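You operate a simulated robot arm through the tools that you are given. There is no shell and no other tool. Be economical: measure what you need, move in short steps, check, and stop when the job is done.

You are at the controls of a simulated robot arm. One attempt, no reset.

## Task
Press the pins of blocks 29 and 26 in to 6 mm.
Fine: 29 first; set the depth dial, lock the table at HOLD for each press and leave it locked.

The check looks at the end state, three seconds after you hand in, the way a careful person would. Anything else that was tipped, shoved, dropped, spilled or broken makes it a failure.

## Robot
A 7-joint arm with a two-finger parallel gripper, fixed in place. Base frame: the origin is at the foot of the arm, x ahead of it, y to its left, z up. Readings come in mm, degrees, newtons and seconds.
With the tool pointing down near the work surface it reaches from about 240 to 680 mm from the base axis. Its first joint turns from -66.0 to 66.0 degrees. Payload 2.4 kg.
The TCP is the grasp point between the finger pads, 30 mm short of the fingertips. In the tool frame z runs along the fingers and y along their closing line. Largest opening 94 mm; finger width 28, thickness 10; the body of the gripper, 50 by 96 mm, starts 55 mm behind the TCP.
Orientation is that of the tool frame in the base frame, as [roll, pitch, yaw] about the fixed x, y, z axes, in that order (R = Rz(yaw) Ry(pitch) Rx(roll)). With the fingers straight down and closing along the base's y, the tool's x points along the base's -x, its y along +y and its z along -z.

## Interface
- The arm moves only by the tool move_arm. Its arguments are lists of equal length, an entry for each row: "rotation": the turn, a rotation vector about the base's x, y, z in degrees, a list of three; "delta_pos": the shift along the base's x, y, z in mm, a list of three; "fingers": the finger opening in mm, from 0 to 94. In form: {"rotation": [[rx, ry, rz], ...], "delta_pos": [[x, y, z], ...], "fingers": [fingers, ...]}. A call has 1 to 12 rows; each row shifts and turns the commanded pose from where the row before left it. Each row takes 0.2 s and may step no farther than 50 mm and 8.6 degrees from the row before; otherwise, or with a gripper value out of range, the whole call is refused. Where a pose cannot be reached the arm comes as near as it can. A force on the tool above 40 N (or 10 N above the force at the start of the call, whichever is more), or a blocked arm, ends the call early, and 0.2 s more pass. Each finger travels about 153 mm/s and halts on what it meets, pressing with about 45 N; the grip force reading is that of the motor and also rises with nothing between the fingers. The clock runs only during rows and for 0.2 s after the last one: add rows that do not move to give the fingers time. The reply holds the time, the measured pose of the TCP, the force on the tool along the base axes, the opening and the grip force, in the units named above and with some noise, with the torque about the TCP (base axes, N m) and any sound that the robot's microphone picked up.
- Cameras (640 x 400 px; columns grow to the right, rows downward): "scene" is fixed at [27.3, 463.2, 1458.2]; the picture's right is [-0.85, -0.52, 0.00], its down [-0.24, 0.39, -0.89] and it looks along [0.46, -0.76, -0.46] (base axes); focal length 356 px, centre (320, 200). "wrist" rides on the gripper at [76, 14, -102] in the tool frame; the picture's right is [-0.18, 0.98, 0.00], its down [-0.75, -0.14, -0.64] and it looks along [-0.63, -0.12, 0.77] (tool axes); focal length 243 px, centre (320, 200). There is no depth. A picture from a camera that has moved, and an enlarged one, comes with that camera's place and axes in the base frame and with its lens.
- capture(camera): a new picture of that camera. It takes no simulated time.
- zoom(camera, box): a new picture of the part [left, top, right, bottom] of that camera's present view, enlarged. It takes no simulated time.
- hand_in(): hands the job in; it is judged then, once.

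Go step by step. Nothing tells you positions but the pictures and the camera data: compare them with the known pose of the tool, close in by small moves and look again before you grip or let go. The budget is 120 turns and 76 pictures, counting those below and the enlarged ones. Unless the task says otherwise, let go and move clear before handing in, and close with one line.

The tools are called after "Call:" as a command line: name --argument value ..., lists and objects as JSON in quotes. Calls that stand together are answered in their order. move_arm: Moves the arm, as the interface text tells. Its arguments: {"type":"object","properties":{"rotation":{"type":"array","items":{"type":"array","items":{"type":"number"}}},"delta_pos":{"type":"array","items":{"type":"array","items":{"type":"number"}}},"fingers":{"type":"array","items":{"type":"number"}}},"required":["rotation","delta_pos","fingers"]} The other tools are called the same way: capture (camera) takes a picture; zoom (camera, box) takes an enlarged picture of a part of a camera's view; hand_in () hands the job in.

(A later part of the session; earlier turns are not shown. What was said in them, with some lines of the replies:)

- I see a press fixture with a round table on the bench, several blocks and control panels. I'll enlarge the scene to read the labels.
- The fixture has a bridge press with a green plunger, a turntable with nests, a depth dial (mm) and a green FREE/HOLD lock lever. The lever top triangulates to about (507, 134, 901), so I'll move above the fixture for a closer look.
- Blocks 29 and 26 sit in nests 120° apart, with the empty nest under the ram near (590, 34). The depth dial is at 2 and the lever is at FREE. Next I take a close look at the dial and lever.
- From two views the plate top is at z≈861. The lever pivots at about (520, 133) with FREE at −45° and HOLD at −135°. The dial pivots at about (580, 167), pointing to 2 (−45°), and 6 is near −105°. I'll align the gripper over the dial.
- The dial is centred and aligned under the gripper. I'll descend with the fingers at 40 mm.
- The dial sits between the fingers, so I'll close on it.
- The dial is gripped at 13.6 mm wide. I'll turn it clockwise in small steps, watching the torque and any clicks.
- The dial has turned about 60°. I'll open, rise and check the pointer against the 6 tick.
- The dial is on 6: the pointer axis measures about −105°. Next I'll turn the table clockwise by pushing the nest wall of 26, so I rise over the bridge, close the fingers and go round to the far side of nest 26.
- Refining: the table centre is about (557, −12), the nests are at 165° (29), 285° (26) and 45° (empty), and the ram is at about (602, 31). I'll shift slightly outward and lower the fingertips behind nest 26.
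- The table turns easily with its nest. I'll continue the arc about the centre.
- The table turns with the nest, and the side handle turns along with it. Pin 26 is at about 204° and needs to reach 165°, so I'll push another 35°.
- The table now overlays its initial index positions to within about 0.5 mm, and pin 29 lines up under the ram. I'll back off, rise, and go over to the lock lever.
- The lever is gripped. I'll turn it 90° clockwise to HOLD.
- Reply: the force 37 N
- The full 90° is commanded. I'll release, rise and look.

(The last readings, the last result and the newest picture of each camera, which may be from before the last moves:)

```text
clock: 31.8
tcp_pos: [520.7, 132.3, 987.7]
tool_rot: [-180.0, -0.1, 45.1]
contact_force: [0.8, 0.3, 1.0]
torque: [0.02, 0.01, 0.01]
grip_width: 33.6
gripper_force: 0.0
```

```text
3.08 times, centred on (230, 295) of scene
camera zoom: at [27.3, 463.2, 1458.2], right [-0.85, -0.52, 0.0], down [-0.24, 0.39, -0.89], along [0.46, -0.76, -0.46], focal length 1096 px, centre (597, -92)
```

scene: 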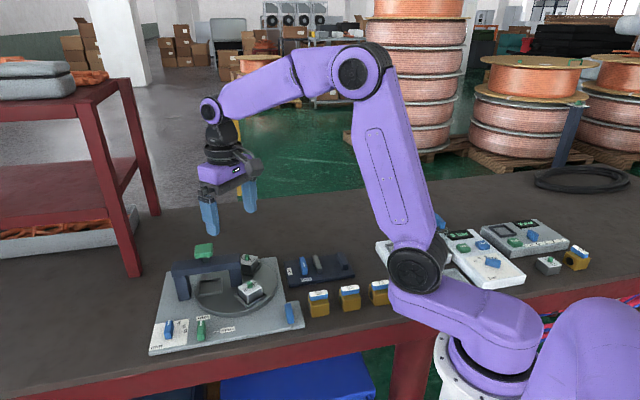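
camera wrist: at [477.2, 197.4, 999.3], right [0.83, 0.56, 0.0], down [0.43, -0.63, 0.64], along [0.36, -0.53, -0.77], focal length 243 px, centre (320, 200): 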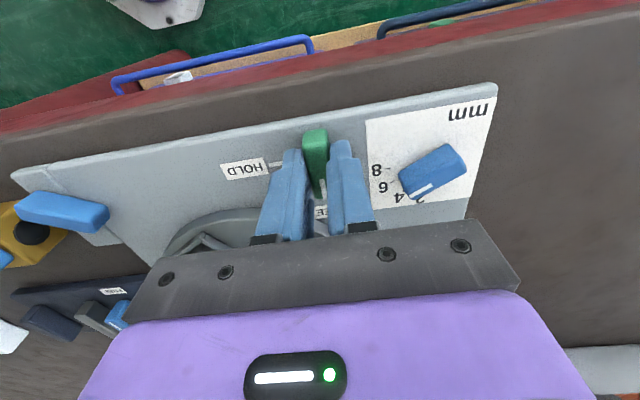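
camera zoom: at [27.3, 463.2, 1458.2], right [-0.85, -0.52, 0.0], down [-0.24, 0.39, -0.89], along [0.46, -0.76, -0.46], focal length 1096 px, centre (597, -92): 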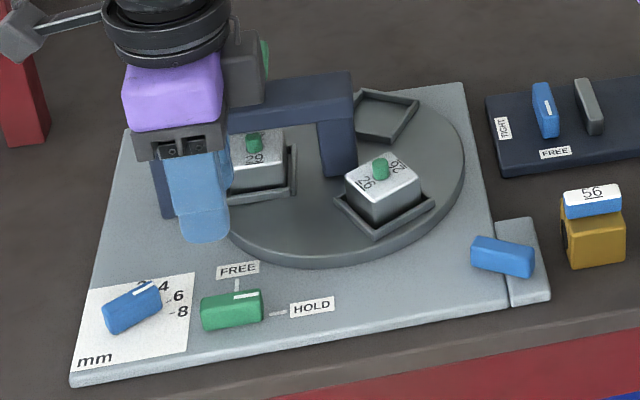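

The lever points at HOLD and the dial at 6. Next I go above the ram knob with closed fingers.

Call:
move_arm --rotation '[[0, 0, 7.5], [0, 0, 7.5], [0, 0, 7.5], [0, 0, 7.5], [0, 0, 7.5], [0, 0, 7.5], [0, 0, 7.5], [0, 0, 7.5], [0, 0, 7.5], [0, 0, 7.5], [0, 0, 7.5], [0, 0, 7.5]]' --delta_pos '[[0, 0, 40], [0, 0, 40], [8, -10, 0], [8, -10, 0], [8, -10, 0], [8, -10, 0], [8, -10, 0], [8, -10, 0], [8, -10, 0], [8, -10, 0], [8, -11, 0], [9, -10, 0]]' --fingers '[20, 0, 0, 0, 0, 0, 0, 0, 0, 0, 0, 0]'

Call:
capture --camera "wrist"

Call:
zoom --camera "scene" --box '[150, 190, 290, 310]'

```text
clock: 34.4
tcp_pos: [603.4, 31.9, 1067.0]
tool_rot: [-179.9, -0.1, 135.2]
contact_force: [0.9, -0.3, 0.5]
torque: [0.03, -0.02, -0.01]
grip_width: 0.0
gripper_force: 33.0
```

```text
33 pictures are left
camera wrist: at [559.0, 95.7, 1170.2], right [0.82, 0.57, 0.0], down [0.44, -0.63, 0.64], along [0.36, -0.53, -0.77], focal length 243 px, centre (320, 200)
```

wrist: 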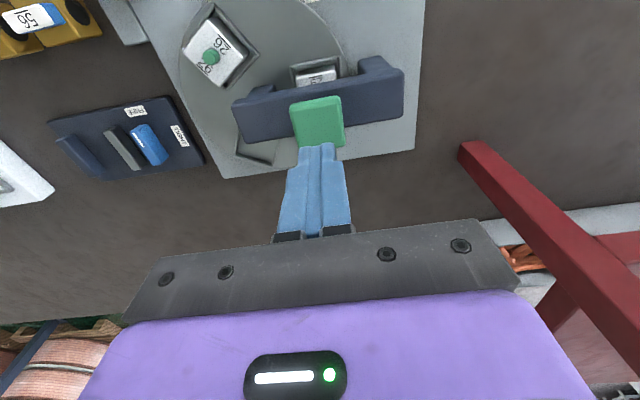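

```text
3.33 times, centred on (220, 250) of scene
camera zoom: at [27.3, 463.2, 1458.2], right [-0.85, -0.52, 0.0], down [-0.24, 0.39, -0.89], along [0.46, -0.76, -0.46], focal length 1187 px, centre (653, 33)
```

zoom: 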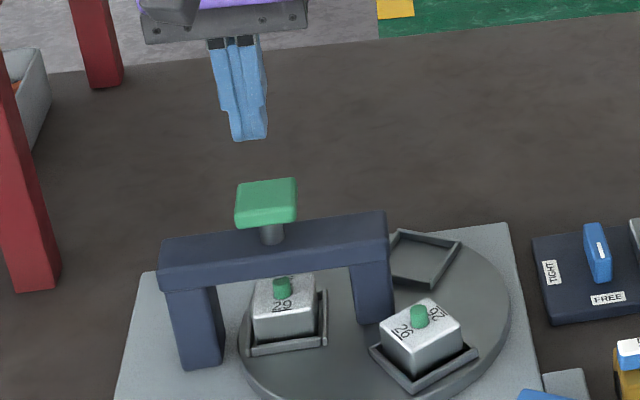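

The fingers are centred over the knob, measured at about (601, 32). I'll descend to just above it.

Call:
move_arm --rotation '[[0, 0, 0], [0, 0, 0], [0, 0, 0]]' --delta_pos '[[-1.5, 0, -25], [0, 0, -20], [0, 0, 0]]' --fingers '[0, 0, 0]'

Call:
zoom --camera "scene" --box '[150, 190, 290, 310]'

Call:
move_arm --rotation '[[0, 0, 0], [0, 0, 0], [0, 0, 0], [0, 0, 0], [0, 0, 0]]' --delta_pos '[[0, 0, -3], [0, 0, -3], [0, 0, -2], [0, 0, -2], [0, 0, 0]]' --fingers '[0, 0, 0, 0, 0]'

```text
clock: 35.2
tcp_pos: [600.0, 32.4, 1022.0]
tool_rot: [-179.9, 0.0, 135.0]
contact_force: [-0.3, -0.1, -0.1]
torque: [-0.02, 0.01, 0.0]
grip_width: 0.0
gripper_force: 32.7
```

```text
3.33 times, centred on (220, 250) of scene
camera zoom: at [27.3, 463.2, 1458.2], right [-0.85, -0.52, 0.0], down [-0.24, 0.39, -0.89], along [0.46, -0.76, -0.46], focal length 1187 px, centre (653, 33)
```

zoom: 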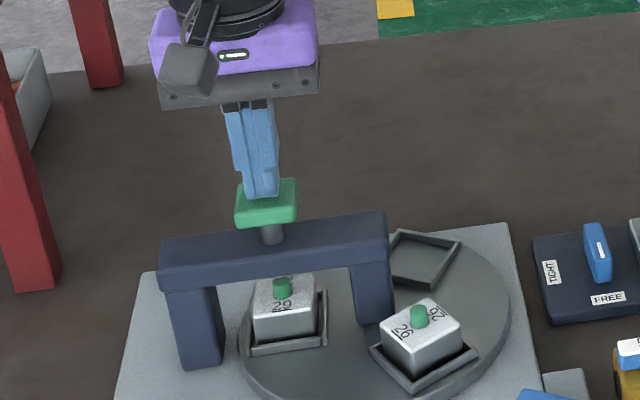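

```text
clock: 36.4
tcp_pos: [601.0, 32.0, 1011.1]
tool_rot: [180.0, 0.0, 135.0]
contact_force: [-0.4, -0.9, 1.5]
torque: [-0.01, 0.0, -0.03]
grip_width: 0.0
gripper_force: 32.8
```

Call:
move_arm --rotation '[[0, 0, 0], [0, 0, 0], [0, 0, 0], [0, 0, 0], [0, 0, 0]]' --delta_pos '[[0, 0, -2], [0, 0, -2], [0, 0, -2], [0, 0, -2], [0, 0, 0]]' --fingers '[0, 0, 0, 0, 0]'

Call:
zoom --camera "scene" --box '[170, 230, 270, 310]'

```text
clock: 37.6
tcp_pos: [599.5, 32.6, 1004.6]
tool_rot: [179.9, 0.2, 135.0]
contact_force: [-3.9, 1.4, 14.9]
torque: [0.06, 0.15, 0.07]
grip_width: 0.1
gripper_force: 32.2
heard: click
```

```text
5.00 times, centred on (220, 270) of scene
camera zoom: at [26.9, 463.2, 1458.2], right [-0.85, -0.52, 0.0], down [-0.24, 0.39, -0.89], along [0.46, -0.76, -0.46], focal length 1781 px, centre (820, -150)
```

zoom: 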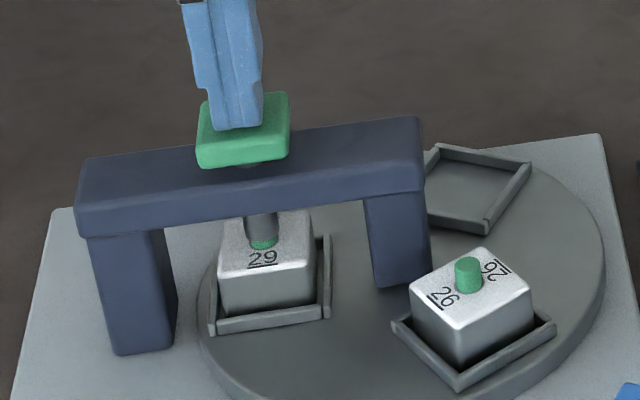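

Call:
move_arm --rotation '[[0, 0, 0], [0, 0, 0], [0, 0, 0]]' --delta_pos '[[0, 0, -1], [0, 0, -1], [0, 0, 0]]' --fingers '[0, 0, 0]'

Call:
zoom --camera "scene" --box '[190, 250, 240, 290]'

```text
clock: 38.4
tcp_pos: [600.7, 32.0, 1004.5]
tool_rot: [179.8, 0.2, 135.1]
contact_force: [-7.9, -0.8, 36.6]
torque: [0.13, 0.39, 0.08]
grip_width: 0.0
gripper_force: 32.7
```

```text
10.00 times, centred on (215, 270) of scene
camera zoom: at [26.3, 463.2, 1458.2], right [-0.85, -0.52, 0.0], down [-0.24, 0.39, -0.89], along [0.46, -0.76, -0.46], focal length 3562 px, centre (1370, -500)
```

zoom: 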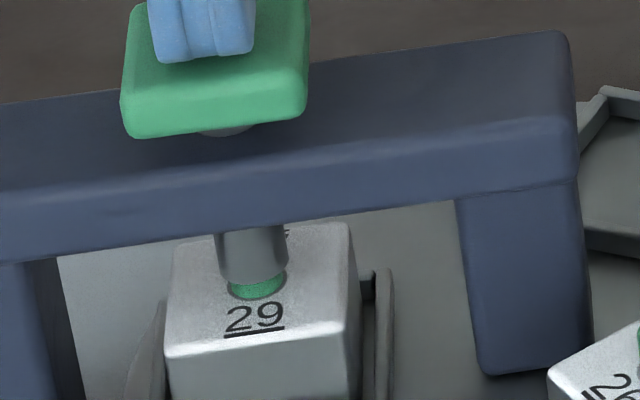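

The ram has hit its stop: there was a click, and the force rose to 37 N with no further travel. I'll lift off and inspect pin 29.

Call:
move_arm --rotation '[[0, 0, 0], [0, 0, 0], [0, 0, 0], [0, 0, 0]]' --delta_pos '[[0, 0, 5], [0, 0, 10], [0, 0, 30], [0, 0, 15]]' --fingers '[0, 0, 0, 0]'

Call:
zoom --camera "scene" --box '[170, 230, 270, 310]'

```text
clock: 39.4
tcp_pos: [600.1, 31.1, 1061.3]
tool_rot: [-179.9, 0.0, 135.0]
contact_force: [-0.4, -0.4, -0.4]
torque: [0.01, 0.02, 0.01]
grip_width: 0.0
gripper_force: 33.1
```

```text
5.00 times, centred on (220, 270) of scene
camera zoom: at [27.3, 463.2, 1458.2], right [-0.85, -0.52, 0.0], down [-0.24, 0.39, -0.89], along [0.46, -0.76, -0.46], focal length 1781 px, centre (820, -150)
```

zoom: 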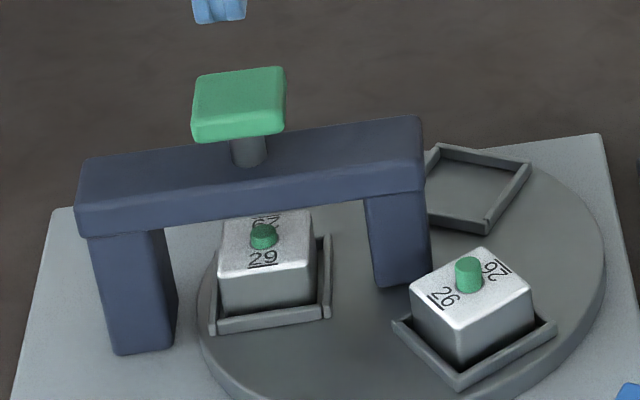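

Pin 29 is pressed in and the ram has returned. Now I go back to the lever to unlock it.

Call:
move_arm --rotation '[[0, 0, -7.5], [0, 0, -7.5], [0, 0, -7.5], [0, 0, -7.5], [0, 0, -7.5], [0, 0, -7.5], [0, 0, -7.5], [0, 0, -7.5], [0, 0, -7.5], [0, 0, -7.5], [0, 0, -7.5], [0, 0, -7.5]]' --delta_pos '[[-7.8, 10, 0], [-7.8, 10, 0], [-7.8, 10, 0], [-7.8, 10, 0], [-7.8, 10, 0], [-7.8, 10, 0], [-7.8, 10, 0], [-7.8, 10, 0], [-7.8, 10, 0], [-7.9, 10.3, 0], [0, 0, -37], [0, 0, -37]]' --fingers '[0, 0, 10, 34, 34, 34, 34, 34, 34, 34, 34, 34]'

Call:
zoom --camera "wrist" --box '[180, 30, 440, 190]'

```text
clock: 42.0
tcp_pos: [520.4, 134.3, 987.3]
tool_rot: [179.9, 0.0, 44.9]
contact_force: [-0.2, 0.2, 0.0]
torque: [0.04, -0.01, 0.0]
grip_width: 34.0
gripper_force: 0.1
```

```text
2.46 times, centred on (310, 110) of wrist
camera zoom: at [586.2, 177.1, 1090.9], right [0.56, -0.83, 0.0], down [-0.63, -0.43, 0.64], along [-0.53, -0.36, -0.77], focal length 597 px, centre (345, 422)
```

zoom: 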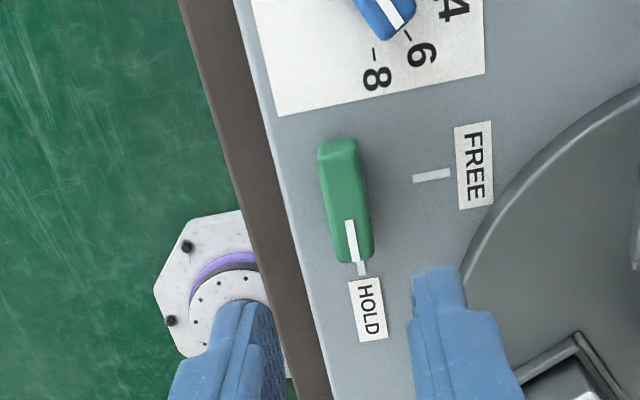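

Call:
move_arm --rotation '[[0, 0, 0], [0, 0, 0], [0, 0, 0], [0, 0, 0], [0, 0, 0], [0, 0, 0]]' --delta_pos '[[1.2, -2, 0], [0, 0, -40], [0, 0, -40], [0, 0, -10], [0, 0, 0], [0, 0, 0]]' --fingers '[34, 34, 34, 34, 5, 5]'

```text
clock: 43.4
tcp_pos: [522.2, 132.8, 897.7]
tool_rot: [-179.7, 0.1, 45.2]
contact_force: [-13.8, 12.4, 7.7]
torque: [-0.17, 0.56, 0.01]
grip_width: 14.8
gripper_force: 45.3
```

Call:
move_arm --rotation '[[0, 0, 7.5], [0, 0, 7.5], [0, 0, 7.5], [0, 0, 7.5], [0, 0, 7.5], [0, 0, 7.5], [0, 0, 0], [0, 0, 0], [0, 0, 0], [0, 0, 0]]' --delta_pos '[[-1, 1, 0], [0, 0, 0], [0, 0, 0], [0, 0, 0], [0, 0, 0], [0, 0, 0], [0, 0, 0], [0, 0, 0], [0, 0, 0], [0, 0, 0]]' --fingers '[5, 5, 5, 5, 5, 5, 30, 30, 5, 5]'

Call:
move_arm --rotation '[[0, 0, 7.5], [0, 0, 7.5], [0, 0, 7.5], [0, 0, 7.5], [0, 0, 7.5], [0, 0, 7.5], [0, 0, 0]]' --delta_pos '[[0, 0, 0], [0, 0, 0], [0, 0, 0], [0, 0, 0], [0, 0, 0], [0, 0, 0], [0, 0, 0]]' --fingers '[5, 5, 5, 5, 5, 5, 5]'

```text
clock: 45.6
tcp_pos: [520.5, 131.0, 898.8]
tool_rot: [-179.6, 0.0, 90.1]
contact_force: [-15.9, -7.7, 10.1]
torque: [-0.65, 0.15, 0.01]
grip_width: 15.0
gripper_force: 45.2
```

```text
clock: 47.2
tcp_pos: [523.2, 131.4, 898.2]
tool_rot: [-180.0, 0.0, 135.0]
contact_force: [-4.9, -11.7, -2.3]
torque: [0.11, 0.41, 0.0]
grip_width: 14.9
gripper_force: 44.7
```

Call:
move_arm --rotation '[[0, 0, 0], [0, 0, 0], [0, 0, 0], [0, 0, 0]]' --delta_pos '[[0, 0, 0], [0, 0, 0], [0, 0, 45], [0, 0, 45]]' --fingers '[30, 34, 34, 34]'

Call:
zoom --camera "wrist" --box '[180, 50, 460, 210]'

```text
clock: 48.2
tcp_pos: [523.3, 131.8, 988.0]
tool_rot: [-180.0, -0.1, 135.0]
contact_force: [-0.7, 0.1, 0.3]
torque: [-0.01, 0.0, 0.0]
grip_width: 33.8
gripper_force: 0.0
```

```text
2.29 times, centred on (320, 130) of wrist
camera zoom: at [479.4, 194.7, 1091.1], right [0.82, 0.57, 0.0], down [0.43, -0.63, 0.64], along [0.36, -0.53, -0.77], focal length 555 px, centre (320, 360)
```

zoom: 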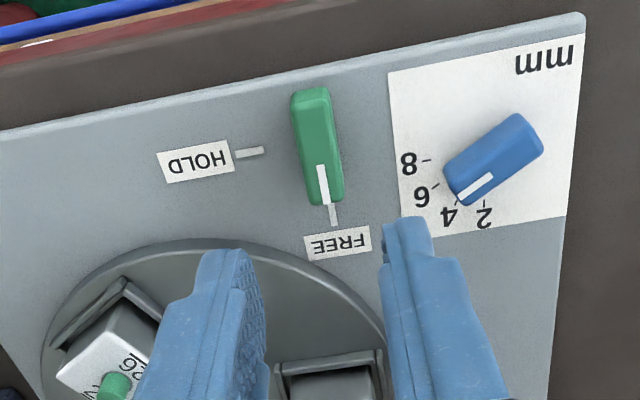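

The lever is at FREE and the dial axis measures −104°, so it is still on 6. Now I go back behind the empty nest at 285° to turn the table another 120°.

Call:
move_arm --rotation '[[0, 0, 0], [0, 0, 0], [0, 0, 6.06], [0, 0, 6.06], [0, 0, 6.06], [0, 0, 6.06], [0, 0, 6.06], [0, 0, 6.06], [0, 0, 6.06], [0, 0, 6.06], [0, 0, 6.06], [0, 0, 6.06]]' --delta_pos '[[0, 0, 37], [0, 0, 37], [10.3, -20.3, 0], [10.3, -20.3, 0], [10.3, -20.3, 0], [10.3, -20.3, 0], [10.3, -20.3, 0], [10.3, -20.3, 0], [10.3, -20.3, 0], [10.3, -20.3, 0], [10.3, -20.3, 0], [10.3, -20.3, 0]]' --fingers '[20, 0, 0, 0, 0, 0, 0, 0, 0, 0, 0, 0]'

Call:
move_arm --rotation '[[0, 0, 0], [0, 0, 0], [0, 0, 0], [0, 0, 0], [0, 0, 0], [0, 0, 0]]' --delta_pos '[[0, 0, -40], [0, 0, -40], [0, 0, -40], [0, 0, -35], [0, 0, -4], [0, 0, 0]]' --fingers '[0, 0, 0, 0, 0, 0]'

Call:
capture --camera "wrist"

```text
clock: 50.8
tcp_pos: [625.2, -72.1, 1063.4]
tool_rot: [180.0, 0.0, -164.2]
contact_force: [0.9, 0.2, -0.7]
torque: [0.01, 0.01, 0.01]
grip_width: 0.0
gripper_force: 33.1
```

```text
clock: 52.2
tcp_pos: [626.3, -71.4, 903.3]
tool_rot: [180.0, 0.2, -164.5]
contact_force: [-1.1, 0.2, 6.6]
torque: [0.0, 0.16, 0.05]
grip_width: 0.2
gripper_force: 33.4
```

```text
25 pictures are left
camera wrist: at [548.5, -77.9, 1006.2], right [-0.09, 1.0, 0.0], down [0.76, 0.07, 0.64], along [0.64, 0.06, -0.77], focal length 243 px, centre (320, 200)
```

wrist: 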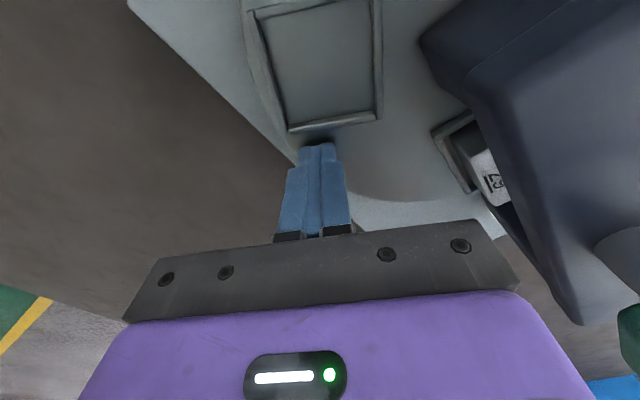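

The tips just touched the table at z≈873, and the empty nest has a full wall to push. I'll rise 1.5 mm, approach, and repeat the arc.

Call:
move_arm --rotation '[[0, 0, 0], [0, 0, 0], [0, 0, 0], [0, 0, 0], [0, 0, -5], [0, 0, -5], [0, 0, -5], [0, 0, 0]]' --delta_pos '[[0, 0, 1.8], [-4.3, -1.3, 0], [-4.3, -1.3, 0], [-4, -0.8, 0], [-5.7, -4.7, 0], [-6.0, -4.1, 0], [-6.4, -3.6, 0], [0, 0, 0]]' --fingers '[0, 0, 0, 0, 0, 0, 0, 0]'

Call:
capture --camera "wrist"

```text
clock: 54.0
tcp_pos: [595.3, -87.1, 906.1]
tool_rot: [-179.9, 0.0, -179.3]
contact_force: [0.4, -0.3, -0.7]
torque: [0.02, 0.01, 0.04]
grip_width: 0.1
gripper_force: 32.6
```

```text
24 pictures are left
camera wrist: at [519.1, -73.8, 1008.1], right [0.17, 0.98, 0.0], down [0.75, -0.13, 0.64], along [0.63, -0.11, -0.77], focal length 243 px, centre (320, 200)
```

wrist: 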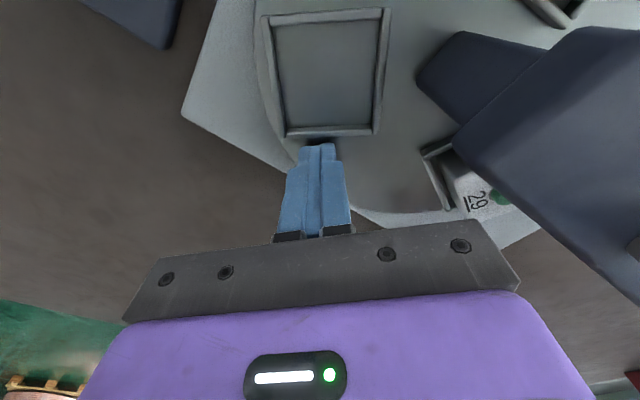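

Call:
move_arm --rotation '[[0, 0, -5], [0, 0, -5], [0, 0, -5], [0, 0, -5], [0, 0, -5], [0, 0, -5], [0, 0, -5], [0, 0, -5], [0, 0, -5], [0, 0, -5], [0, 0, -5], [0, 0, -5]]' --delta_pos '[[-7.5, -1.9, -1], [-7, -1.9, 0], [-6.9, -1.7, 0], [-7.1, -1.1, 0], [-7.1, -0.5, 0], [-7.2, 0.2, 0], [-7.1, 0.7, 0], [-7, 1.4, 0], [-6.9, 2, 0], [-6.7, 2.6, 0], [-6.4, 3.2, 0], [-6.1, 3.7, 0]]' --fingers '[0, 0, 0, 0, 0, 0, 0, 0, 0, 0, 0, 0]'

Call:
move_arm --rotation '[[0, 0, -5], [0, 0, -5], [0, 0, -5], [0, 0, -5], [0, 0, -5], [0, 0, -5], [0, 0, 0]]' --delta_pos '[[-5.8, 4.2, 0], [-5.5, 4.8, 0], [-5, 5.1, 0], [-4.5, 5.6, 0], [-4.1, 6, 0], [-3.5, 6.3, 0], [0, 0, 0]]' --fingers '[0, 0, 0, 0, 0, 0, 0]'

Call:
zoom --camera "scene" --box '[190, 230, 290, 310]'

```text
clock: 56.6
tcp_pos: [511.6, -81.6, 902.9]
tool_rot: [180.0, 0.0, 120.4]
contact_force: [-0.1, -0.2, -0.2]
torque: [0.02, -0.02, -0.01]
grip_width: 0.0
gripper_force: 33.4
```

```text
clock: 58.2
tcp_pos: [482.8, -47.7, 904.0]
tool_rot: [179.9, 0.0, 90.5]
contact_force: [0.0, -0.1, 0.8]
torque: [0.02, 0.01, -0.02]
grip_width: 0.0
gripper_force: 32.8
```

```text
5.00 times, centred on (240, 270) of scene
camera zoom: at [27.3, 463.2, 1458.2], right [-0.85, -0.52, 0.0], down [-0.24, 0.39, -0.89], along [0.46, -0.76, -0.46], focal length 1781 px, centre (720, -150)
```

zoom: 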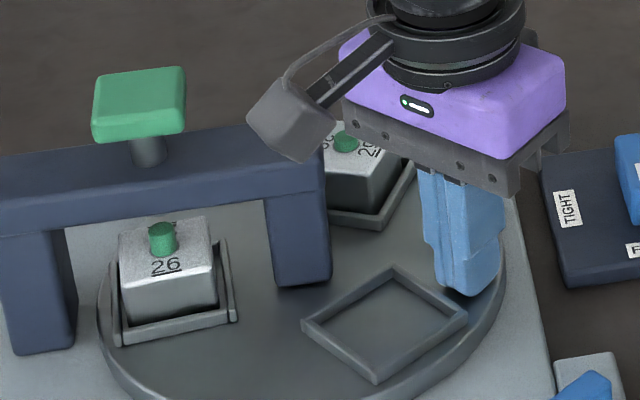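

About 5° remains, so I'll do one small push and recheck.

Call:
move_arm --rotation '[[0, 0, -2], [0, 0, -2], [0, 0, 0]]' --delta_pos '[[-1.1, 2.5, 0], [-1.1, 2.5, 0], [0, 0, 0]]' --fingers '[0, 0, 0]'

Call:
zoom --camera "scene" --box '[190, 230, 290, 310]'

```text
clock: 59.0
tcp_pos: [480.9, -43.1, 903.5]
tool_rot: [-180.0, 0.1, 86.6]
contact_force: [0.0, -0.6, -0.1]
torque: [0.01, -0.04, -0.02]
grip_width: 0.0
gripper_force: 33.3
```

```text
5.00 times, centred on (240, 270) of scene
camera zoom: at [27.3, 463.2, 1458.2], right [-0.85, -0.52, 0.0], down [-0.24, 0.39, -0.89], along [0.46, -0.76, -0.46], focal length 1781 px, centre (720, -150)
```

zoom: 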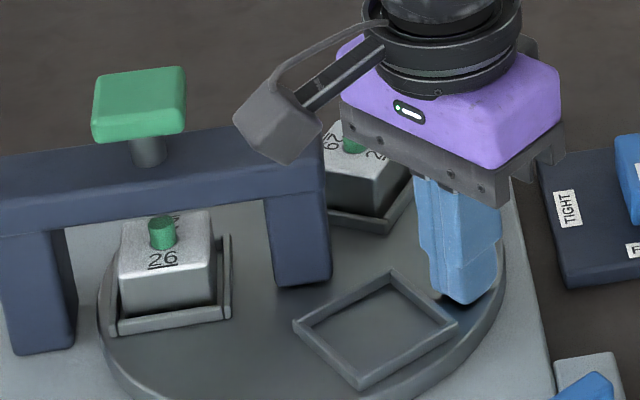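

Call:
move_arm --rotation '[[0, 0, -0.7], [0, 0, 0]]' --delta_pos '[[-0.5, 1.0, 0], [0, 0, 0]]' --fingers '[0, 0]'

Call:
zoom --camera "scene" --box '[190, 230, 290, 310]'

```text
clock: 59.6
tcp_pos: [482.0, -41.3, 904.1]
tool_rot: [-180.0, 0.0, 85.9]
contact_force: [-0.2, 0.5, -0.3]
torque: [-0.02, -0.01, 0.04]
grip_width: 0.1
gripper_force: 32.9
```

```text
5.00 times, centred on (240, 270) of scene
camera zoom: at [27.3, 463.2, 1458.2], right [-0.85, -0.52, 0.0], down [-0.24, 0.39, -0.89], along [0.46, -0.76, -0.46], focal length 1781 px, centre (720, -150)
```

zoom: 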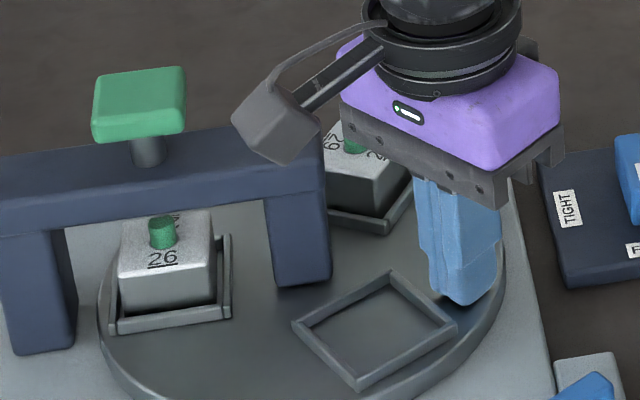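

The index matches the first station position. I'll back off, rise and return to the lock lever.

Call:
move_arm --rotation '[[0, 0, 0], [0, 0, 0], [0, 0, 0], [0, 0, 0], [0, 0, 7], [0, 0, 7], [0, 0, 7], [0, 0, 7], [0, 0, 7], [0, 0, 7], [0, 0, 7.1], [0, 0, 0]]' --delta_pos '[[-1.5, -5, 0], [-1.5, -5, 0], [0, 0, 45], [0, 0, 45], [6.3, 26.3, 0], [6.3, 26.3, 0], [6.3, 26.3, 0], [6.3, 26.3, 0], [6.3, 26.3, 0], [6.3, 26.3, 0], [6.3, 26.3, 0], [0, 0, -20]]' --fingers '[0, 0, 0, 0, 20, 34, 34, 34, 34, 34, 34, 34]'

Call:
zoom --camera "wrist" --box '[180, 50, 460, 210]'

Call:
zoom --camera "scene" --box '[190, 230, 290, 310]'

```text
clock: 62.2
tcp_pos: [520.6, 130.3, 974.1]
tool_rot: [-180.0, 0.0, 135.1]
contact_force: [0.4, 0.7, 0.0]
torque: [0.0, 0.02, -0.02]
grip_width: 33.8
gripper_force: 0.1
```

```text
2.29 times, centred on (320, 130) of wrist
camera zoom: at [478.5, 195.2, 1077.4], right [0.82, 0.57, 0.0], down [0.43, -0.63, 0.64], along [0.36, -0.53, -0.77], focal length 555 px, centre (320, 360)
```

zoom: 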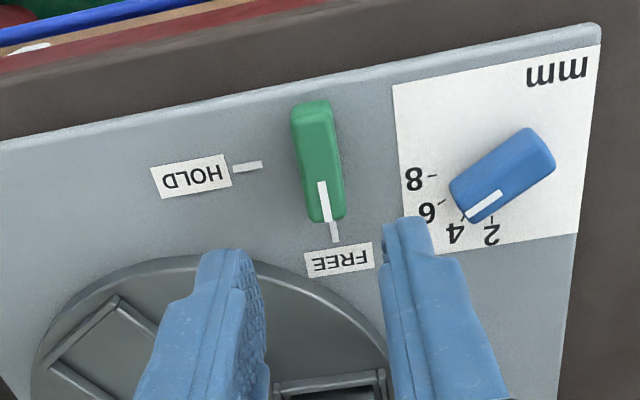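

```text
5.00 times, centred on (240, 270) of scene
camera zoom: at [27.3, 463.2, 1458.2], right [-0.85, -0.52, 0.0], down [-0.24, 0.39, -0.89], along [0.46, -0.76, -0.46], focal length 1781 px, centre (720, -150)
```

zoom: 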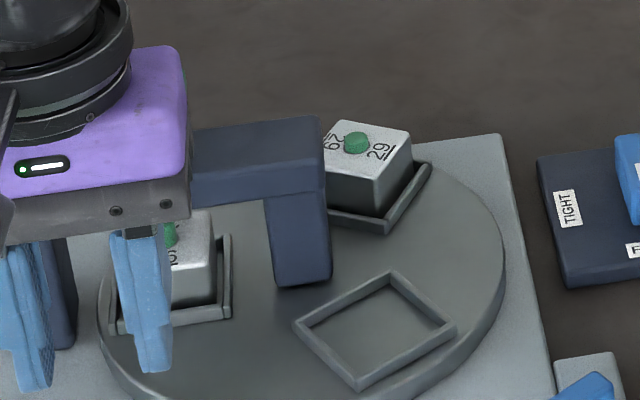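

Call:
move_arm --rotation '[[0, 0, 0], [0, 0, 0], [0, 0, 0], [0, 0, 0], [0, 0, 0]]' --delta_pos '[[0.7, 1.3, -20], [0, 0, -40], [0, 0, -17], [0, 0, 0], [0, 0, 0]]' --fingers '[34, 34, 34, 5, 5]'

Call:
move_arm --rotation '[[0, 0, -7.5], [0, 0, -7.5], [0, 0, -7.5], [0, 0, -7.5], [0, 0, -7.5], [0, 0, -7.5], [0, 0, 0], [0, 0, 0], [0, 0, 0], [0, 0, 0]]' --delta_pos '[[0, 0, 0], [0, 0, 0], [0, 0, 0], [0, 0, 0], [0, 0, 0], [0, 0, 0], [0, 0, 0], [0, 0, 0], [0, 0, 0], [0, 0, 0]]' --fingers '[5, 5, 5, 5, 5, 5, 30, 30, 5, 5]'

Call:
move_arm --rotation '[[0, 0, -7.5], [0, 0, -7.5], [0, 0, -7.5], [0, 0, -7.5], [0, 0, -7.5], [0, 0, -7.5], [0, 0, 0]]' --delta_pos '[[0, 0, 0], [0, 0, 0], [0, 0, 0], [0, 0, 0], [0, 0, 0], [0, 0, 0], [0, 0, 0]]' --fingers '[5, 5, 5, 5, 5, 5, 5]'

```text
clock: 63.4
tcp_pos: [521.9, 132.2, 896.8]
tool_rot: [-179.8, 0.0, 135.0]
contact_force: [-9.5, -5.1, 6.2]
torque: [0.18, 0.3, 0.03]
grip_width: 14.8
gripper_force: 45.5
```

```text
clock: 65.6
tcp_pos: [521.9, 134.0, 896.1]
tool_rot: [-179.8, -0.1, 90.0]
contact_force: [-12.8, 2.1, 9.5]
torque: [-0.1, 0.27, -0.01]
grip_width: 14.6
gripper_force: 45.4
```

```text
clock: 67.2
tcp_pos: [522.3, 132.8, 896.9]
tool_rot: [-179.9, 0.0, 44.9]
contact_force: [-15.9, 4.7, 6.2]
torque: [0.32, 0.04, 0.02]
grip_width: 14.7
gripper_force: 45.8
```

Call:
move_arm --rotation '[[0, 0, 0], [0, 0, 0], [0, 0, 0], [0, 0, 0]]' --delta_pos '[[0, 0, 0], [0, 0, 0], [0, 0, 45], [0, 0, 45]]' --fingers '[30, 34, 34, 34]'

Call:
zoom --camera "wrist" --box '[180, 30, 440, 190]'

```text
clock: 68.2
tcp_pos: [524.0, 133.8, 986.4]
tool_rot: [179.9, 0.0, 45.0]
contact_force: [0.1, -0.3, 0.8]
torque: [0.01, 0.0, -0.01]
grip_width: 34.2
gripper_force: 0.1
```

```text
2.46 times, centred on (310, 110) of wrist
camera zoom: at [587.2, 176.3, 1088.7], right [0.57, -0.82, 0.0], down [-0.63, -0.43, 0.64], along [-0.53, -0.36, -0.77], focal length 597 px, centre (345, 422)
```

zoom: 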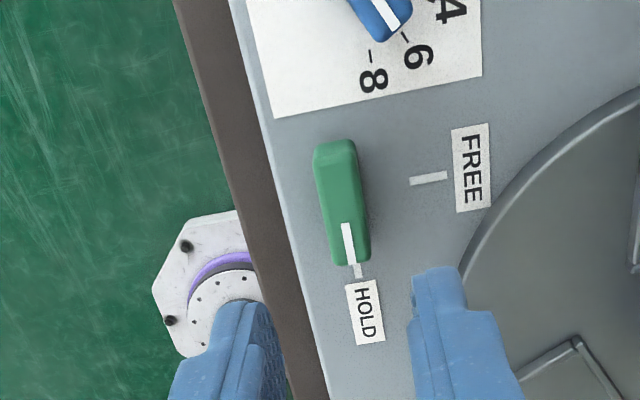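

HOLD is set again, so I go back over the ram knob.

Call:
move_arm --rotation '[[0, 0, 7.5], [0, 0, 7.5], [0, 0, 7.5], [0, 0, 7.5], [0, 0, 7.5], [0, 0, 7.5], [0, 0, 7.5], [0, 0, 7.5], [0, 0, 7.5], [0, 0, 7.5], [0, 0, 7.5], [0, 0, 7.5]]' --delta_pos '[[0, 0, 40], [0, 0, 40], [7.8, -10.1, 0], [7.8, -10.1, 0], [7.8, -10.1, 0], [7.8, -10.1, 0], [7.8, -10.1, 0], [7.8, -10.1, 0], [7.8, -10.1, 0], [7.8, -10.1, 0], [7.8, -10.1, 0], [7.8, -10.1, 0]]' --fingers '[20, 0, 0, 0, 0, 0, 0, 0, 0, 0, 0, 0]'

Call:
capture --camera "wrist"

Call:
zoom --camera "scene" --box '[190, 230, 290, 310]'

```text
clock: 70.8
tcp_pos: [600.9, 31.3, 1066.4]
tool_rot: [180.0, 0.0, 135.2]
contact_force: [0.0, -0.4, 0.5]
torque: [0.05, 0.0, -0.01]
grip_width: 0.0
gripper_force: 32.4
```

```text
17 pictures are left
camera wrist: at [557.3, 95.3, 1169.5], right [0.82, 0.57, 0.0], down [0.44, -0.63, 0.64], along [0.36, -0.53, -0.77], focal length 243 px, centre (320, 200)
```

wrist: 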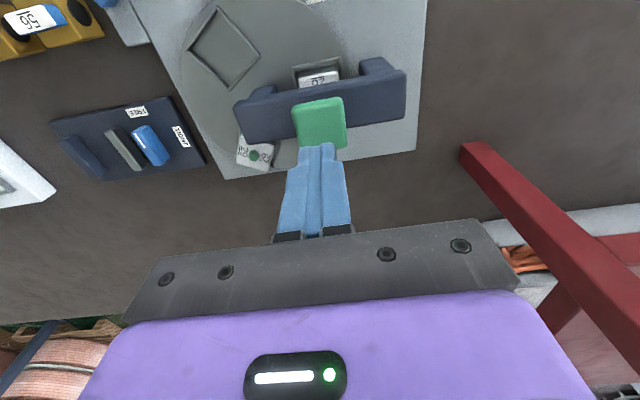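

```text
5.00 times, centred on (240, 270) of scene
camera zoom: at [27.3, 463.2, 1458.2], right [-0.85, -0.52, 0.0], down [-0.24, 0.39, -0.89], along [0.46, -0.76, -0.46], focal length 1781 px, centre (720, -150)
```

zoom: 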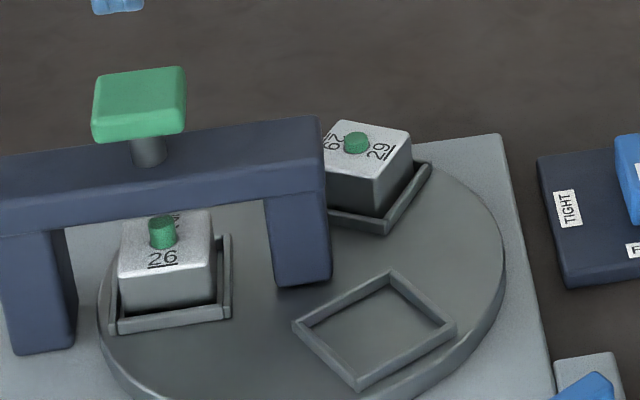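

Pin 26 lines up under the ram and the table is locked. I'll descend and press.

Call:
move_arm --rotation '[[0, 0, 0], [0, 0, 0], [0, 0, 0], [0, 0, 0], [0, 0, 0], [0, 0, 0]]' --delta_pos '[[0, 0, -25], [0, 0, -20], [0, 0, -4], [0, 0, -3], [0, 0, -3], [0, 0, 0]]' --fingers '[0, 0, 0, 0, 0, 0]'

Call:
move_arm --rotation '[[0, 0, 0], [0, 0, 0], [0, 0, 0], [0, 0, 0], [0, 0, 0]]' --delta_pos '[[0, 0, -2], [0, 0, -2], [0, 0, -2], [0, 0, -2], [0, 0, 0]]' --fingers '[0, 0, 0, 0, 0]'

Call:
move_arm --rotation '[[0, 0, 0], [0, 0, 0], [0, 0, 0]]' --delta_pos '[[0, 0, -1], [0, 0, -1], [0, 0, 0]]' --fingers '[0, 0, 0]'

```text
clock: 72.2
tcp_pos: [601.2, 31.6, 1011.7]
tool_rot: [180.0, 0.0, 135.1]
contact_force: [-0.2, -0.9, 1.3]
torque: [-0.05, -0.01, 0.0]
grip_width: 0.3
gripper_force: 33.0
```

```text
clock: 73.4
tcp_pos: [600.0, 30.0, 1004.3]
tool_rot: [179.8, 0.1, 134.9]
contact_force: [-4.4, -1.0, 17.6]
torque: [-0.04, 0.16, 0.0]
grip_width: 0.0
gripper_force: 33.5
heard: click
```

```text
clock: 74.1
tcp_pos: [600.6, 31.5, 1005.3]
tool_rot: [179.8, 0.2, 135.0]
contact_force: [-4.4, -0.1, 7.0]
torque: [0.05, 0.18, 0.04]
grip_width: 0.0
gripper_force: 33.1
stopped in row 3: the force on the tool passed its limit at 40 N (the readings are from after the stop); the commanded pose is now the measured one
```

The ram clicked at the same stop height and the force rose past 40 N, so it bottomed out. I'll lift off, move clear and inspect.

Call:
move_arm --rotation '[[0, 0, 0], [0, 0, 0], [0, 0, 0], [0, 0, 0], [0, 0, 0], [0, 0, 0], [0, 0, 0]]' --delta_pos '[[0, 0, 5], [0, 0, 15], [0, 0, 40], [0, 0, 40], [0, 0, 40], [-20, 0, 30], [-20, 0, 0]]' --fingers '[0, 0, 0, 0, 0, 0, 0]'

Call:
zoom --camera "scene" --box '[190, 230, 290, 310]'

Call:
zoom --camera "scene" --box '[140, 230, 320, 360]'

Call:
capture --camera "scene"

```text
clock: 75.7
tcp_pos: [561.3, 31.1, 1174.3]
tool_rot: [179.9, 0.1, 134.9]
contact_force: [-1.7, 0.0, -0.1]
torque: [0.02, 0.0, -0.01]
grip_width: 0.0
gripper_force: 33.5
```

```text
5.00 times, centred on (240, 270) of scene
camera zoom: at [27.3, 463.2, 1458.2], right [-0.85, -0.52, 0.0], down [-0.24, 0.39, -0.89], along [0.46, -0.76, -0.46], focal length 1781 px, centre (720, -150)
```

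zoom: 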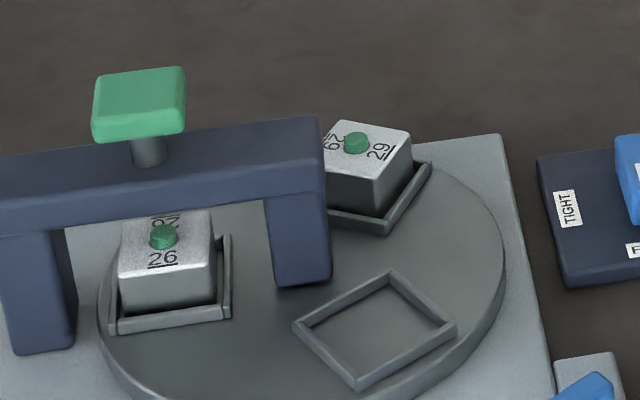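

```text
3.08 times, centred on (230, 295) of scene
camera zoom: at [27.3, 463.2, 1458.2], right [-0.85, -0.52, 0.0], down [-0.24, 0.39, -0.89], along [0.46, -0.76, -0.46], focal length 1096 px, centre (597, -92)
```

zoom: 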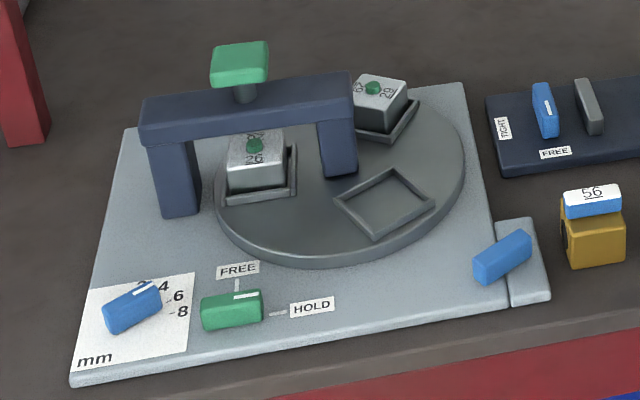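

```text
13 pictures are left
```

scene: 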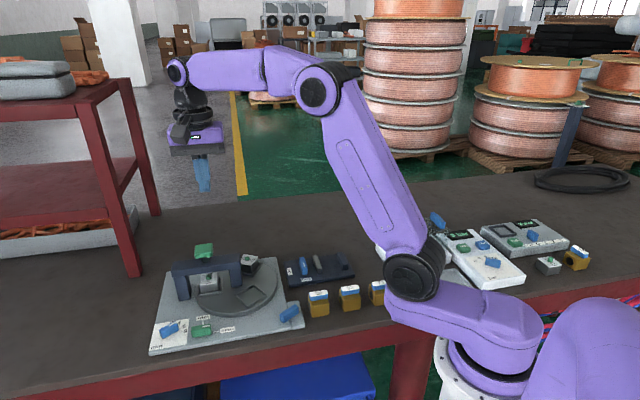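

Both pins are pressed in by about the same amount, roughly 6 mm. The table is still locked at HOLD, the dial is on 6, the ram is up and the arm is clear, so I'm handing in.

Call:
hand_in

```text
The job is handed in.
```

I pressed block 29's pin and then block 26's to the stop with the depth dial on 6 mm. Each press was made with the table locked at HOLD, and the table is still locked. I judged the depth from the camera pictures, which show about 6 mm of travel for each pin.
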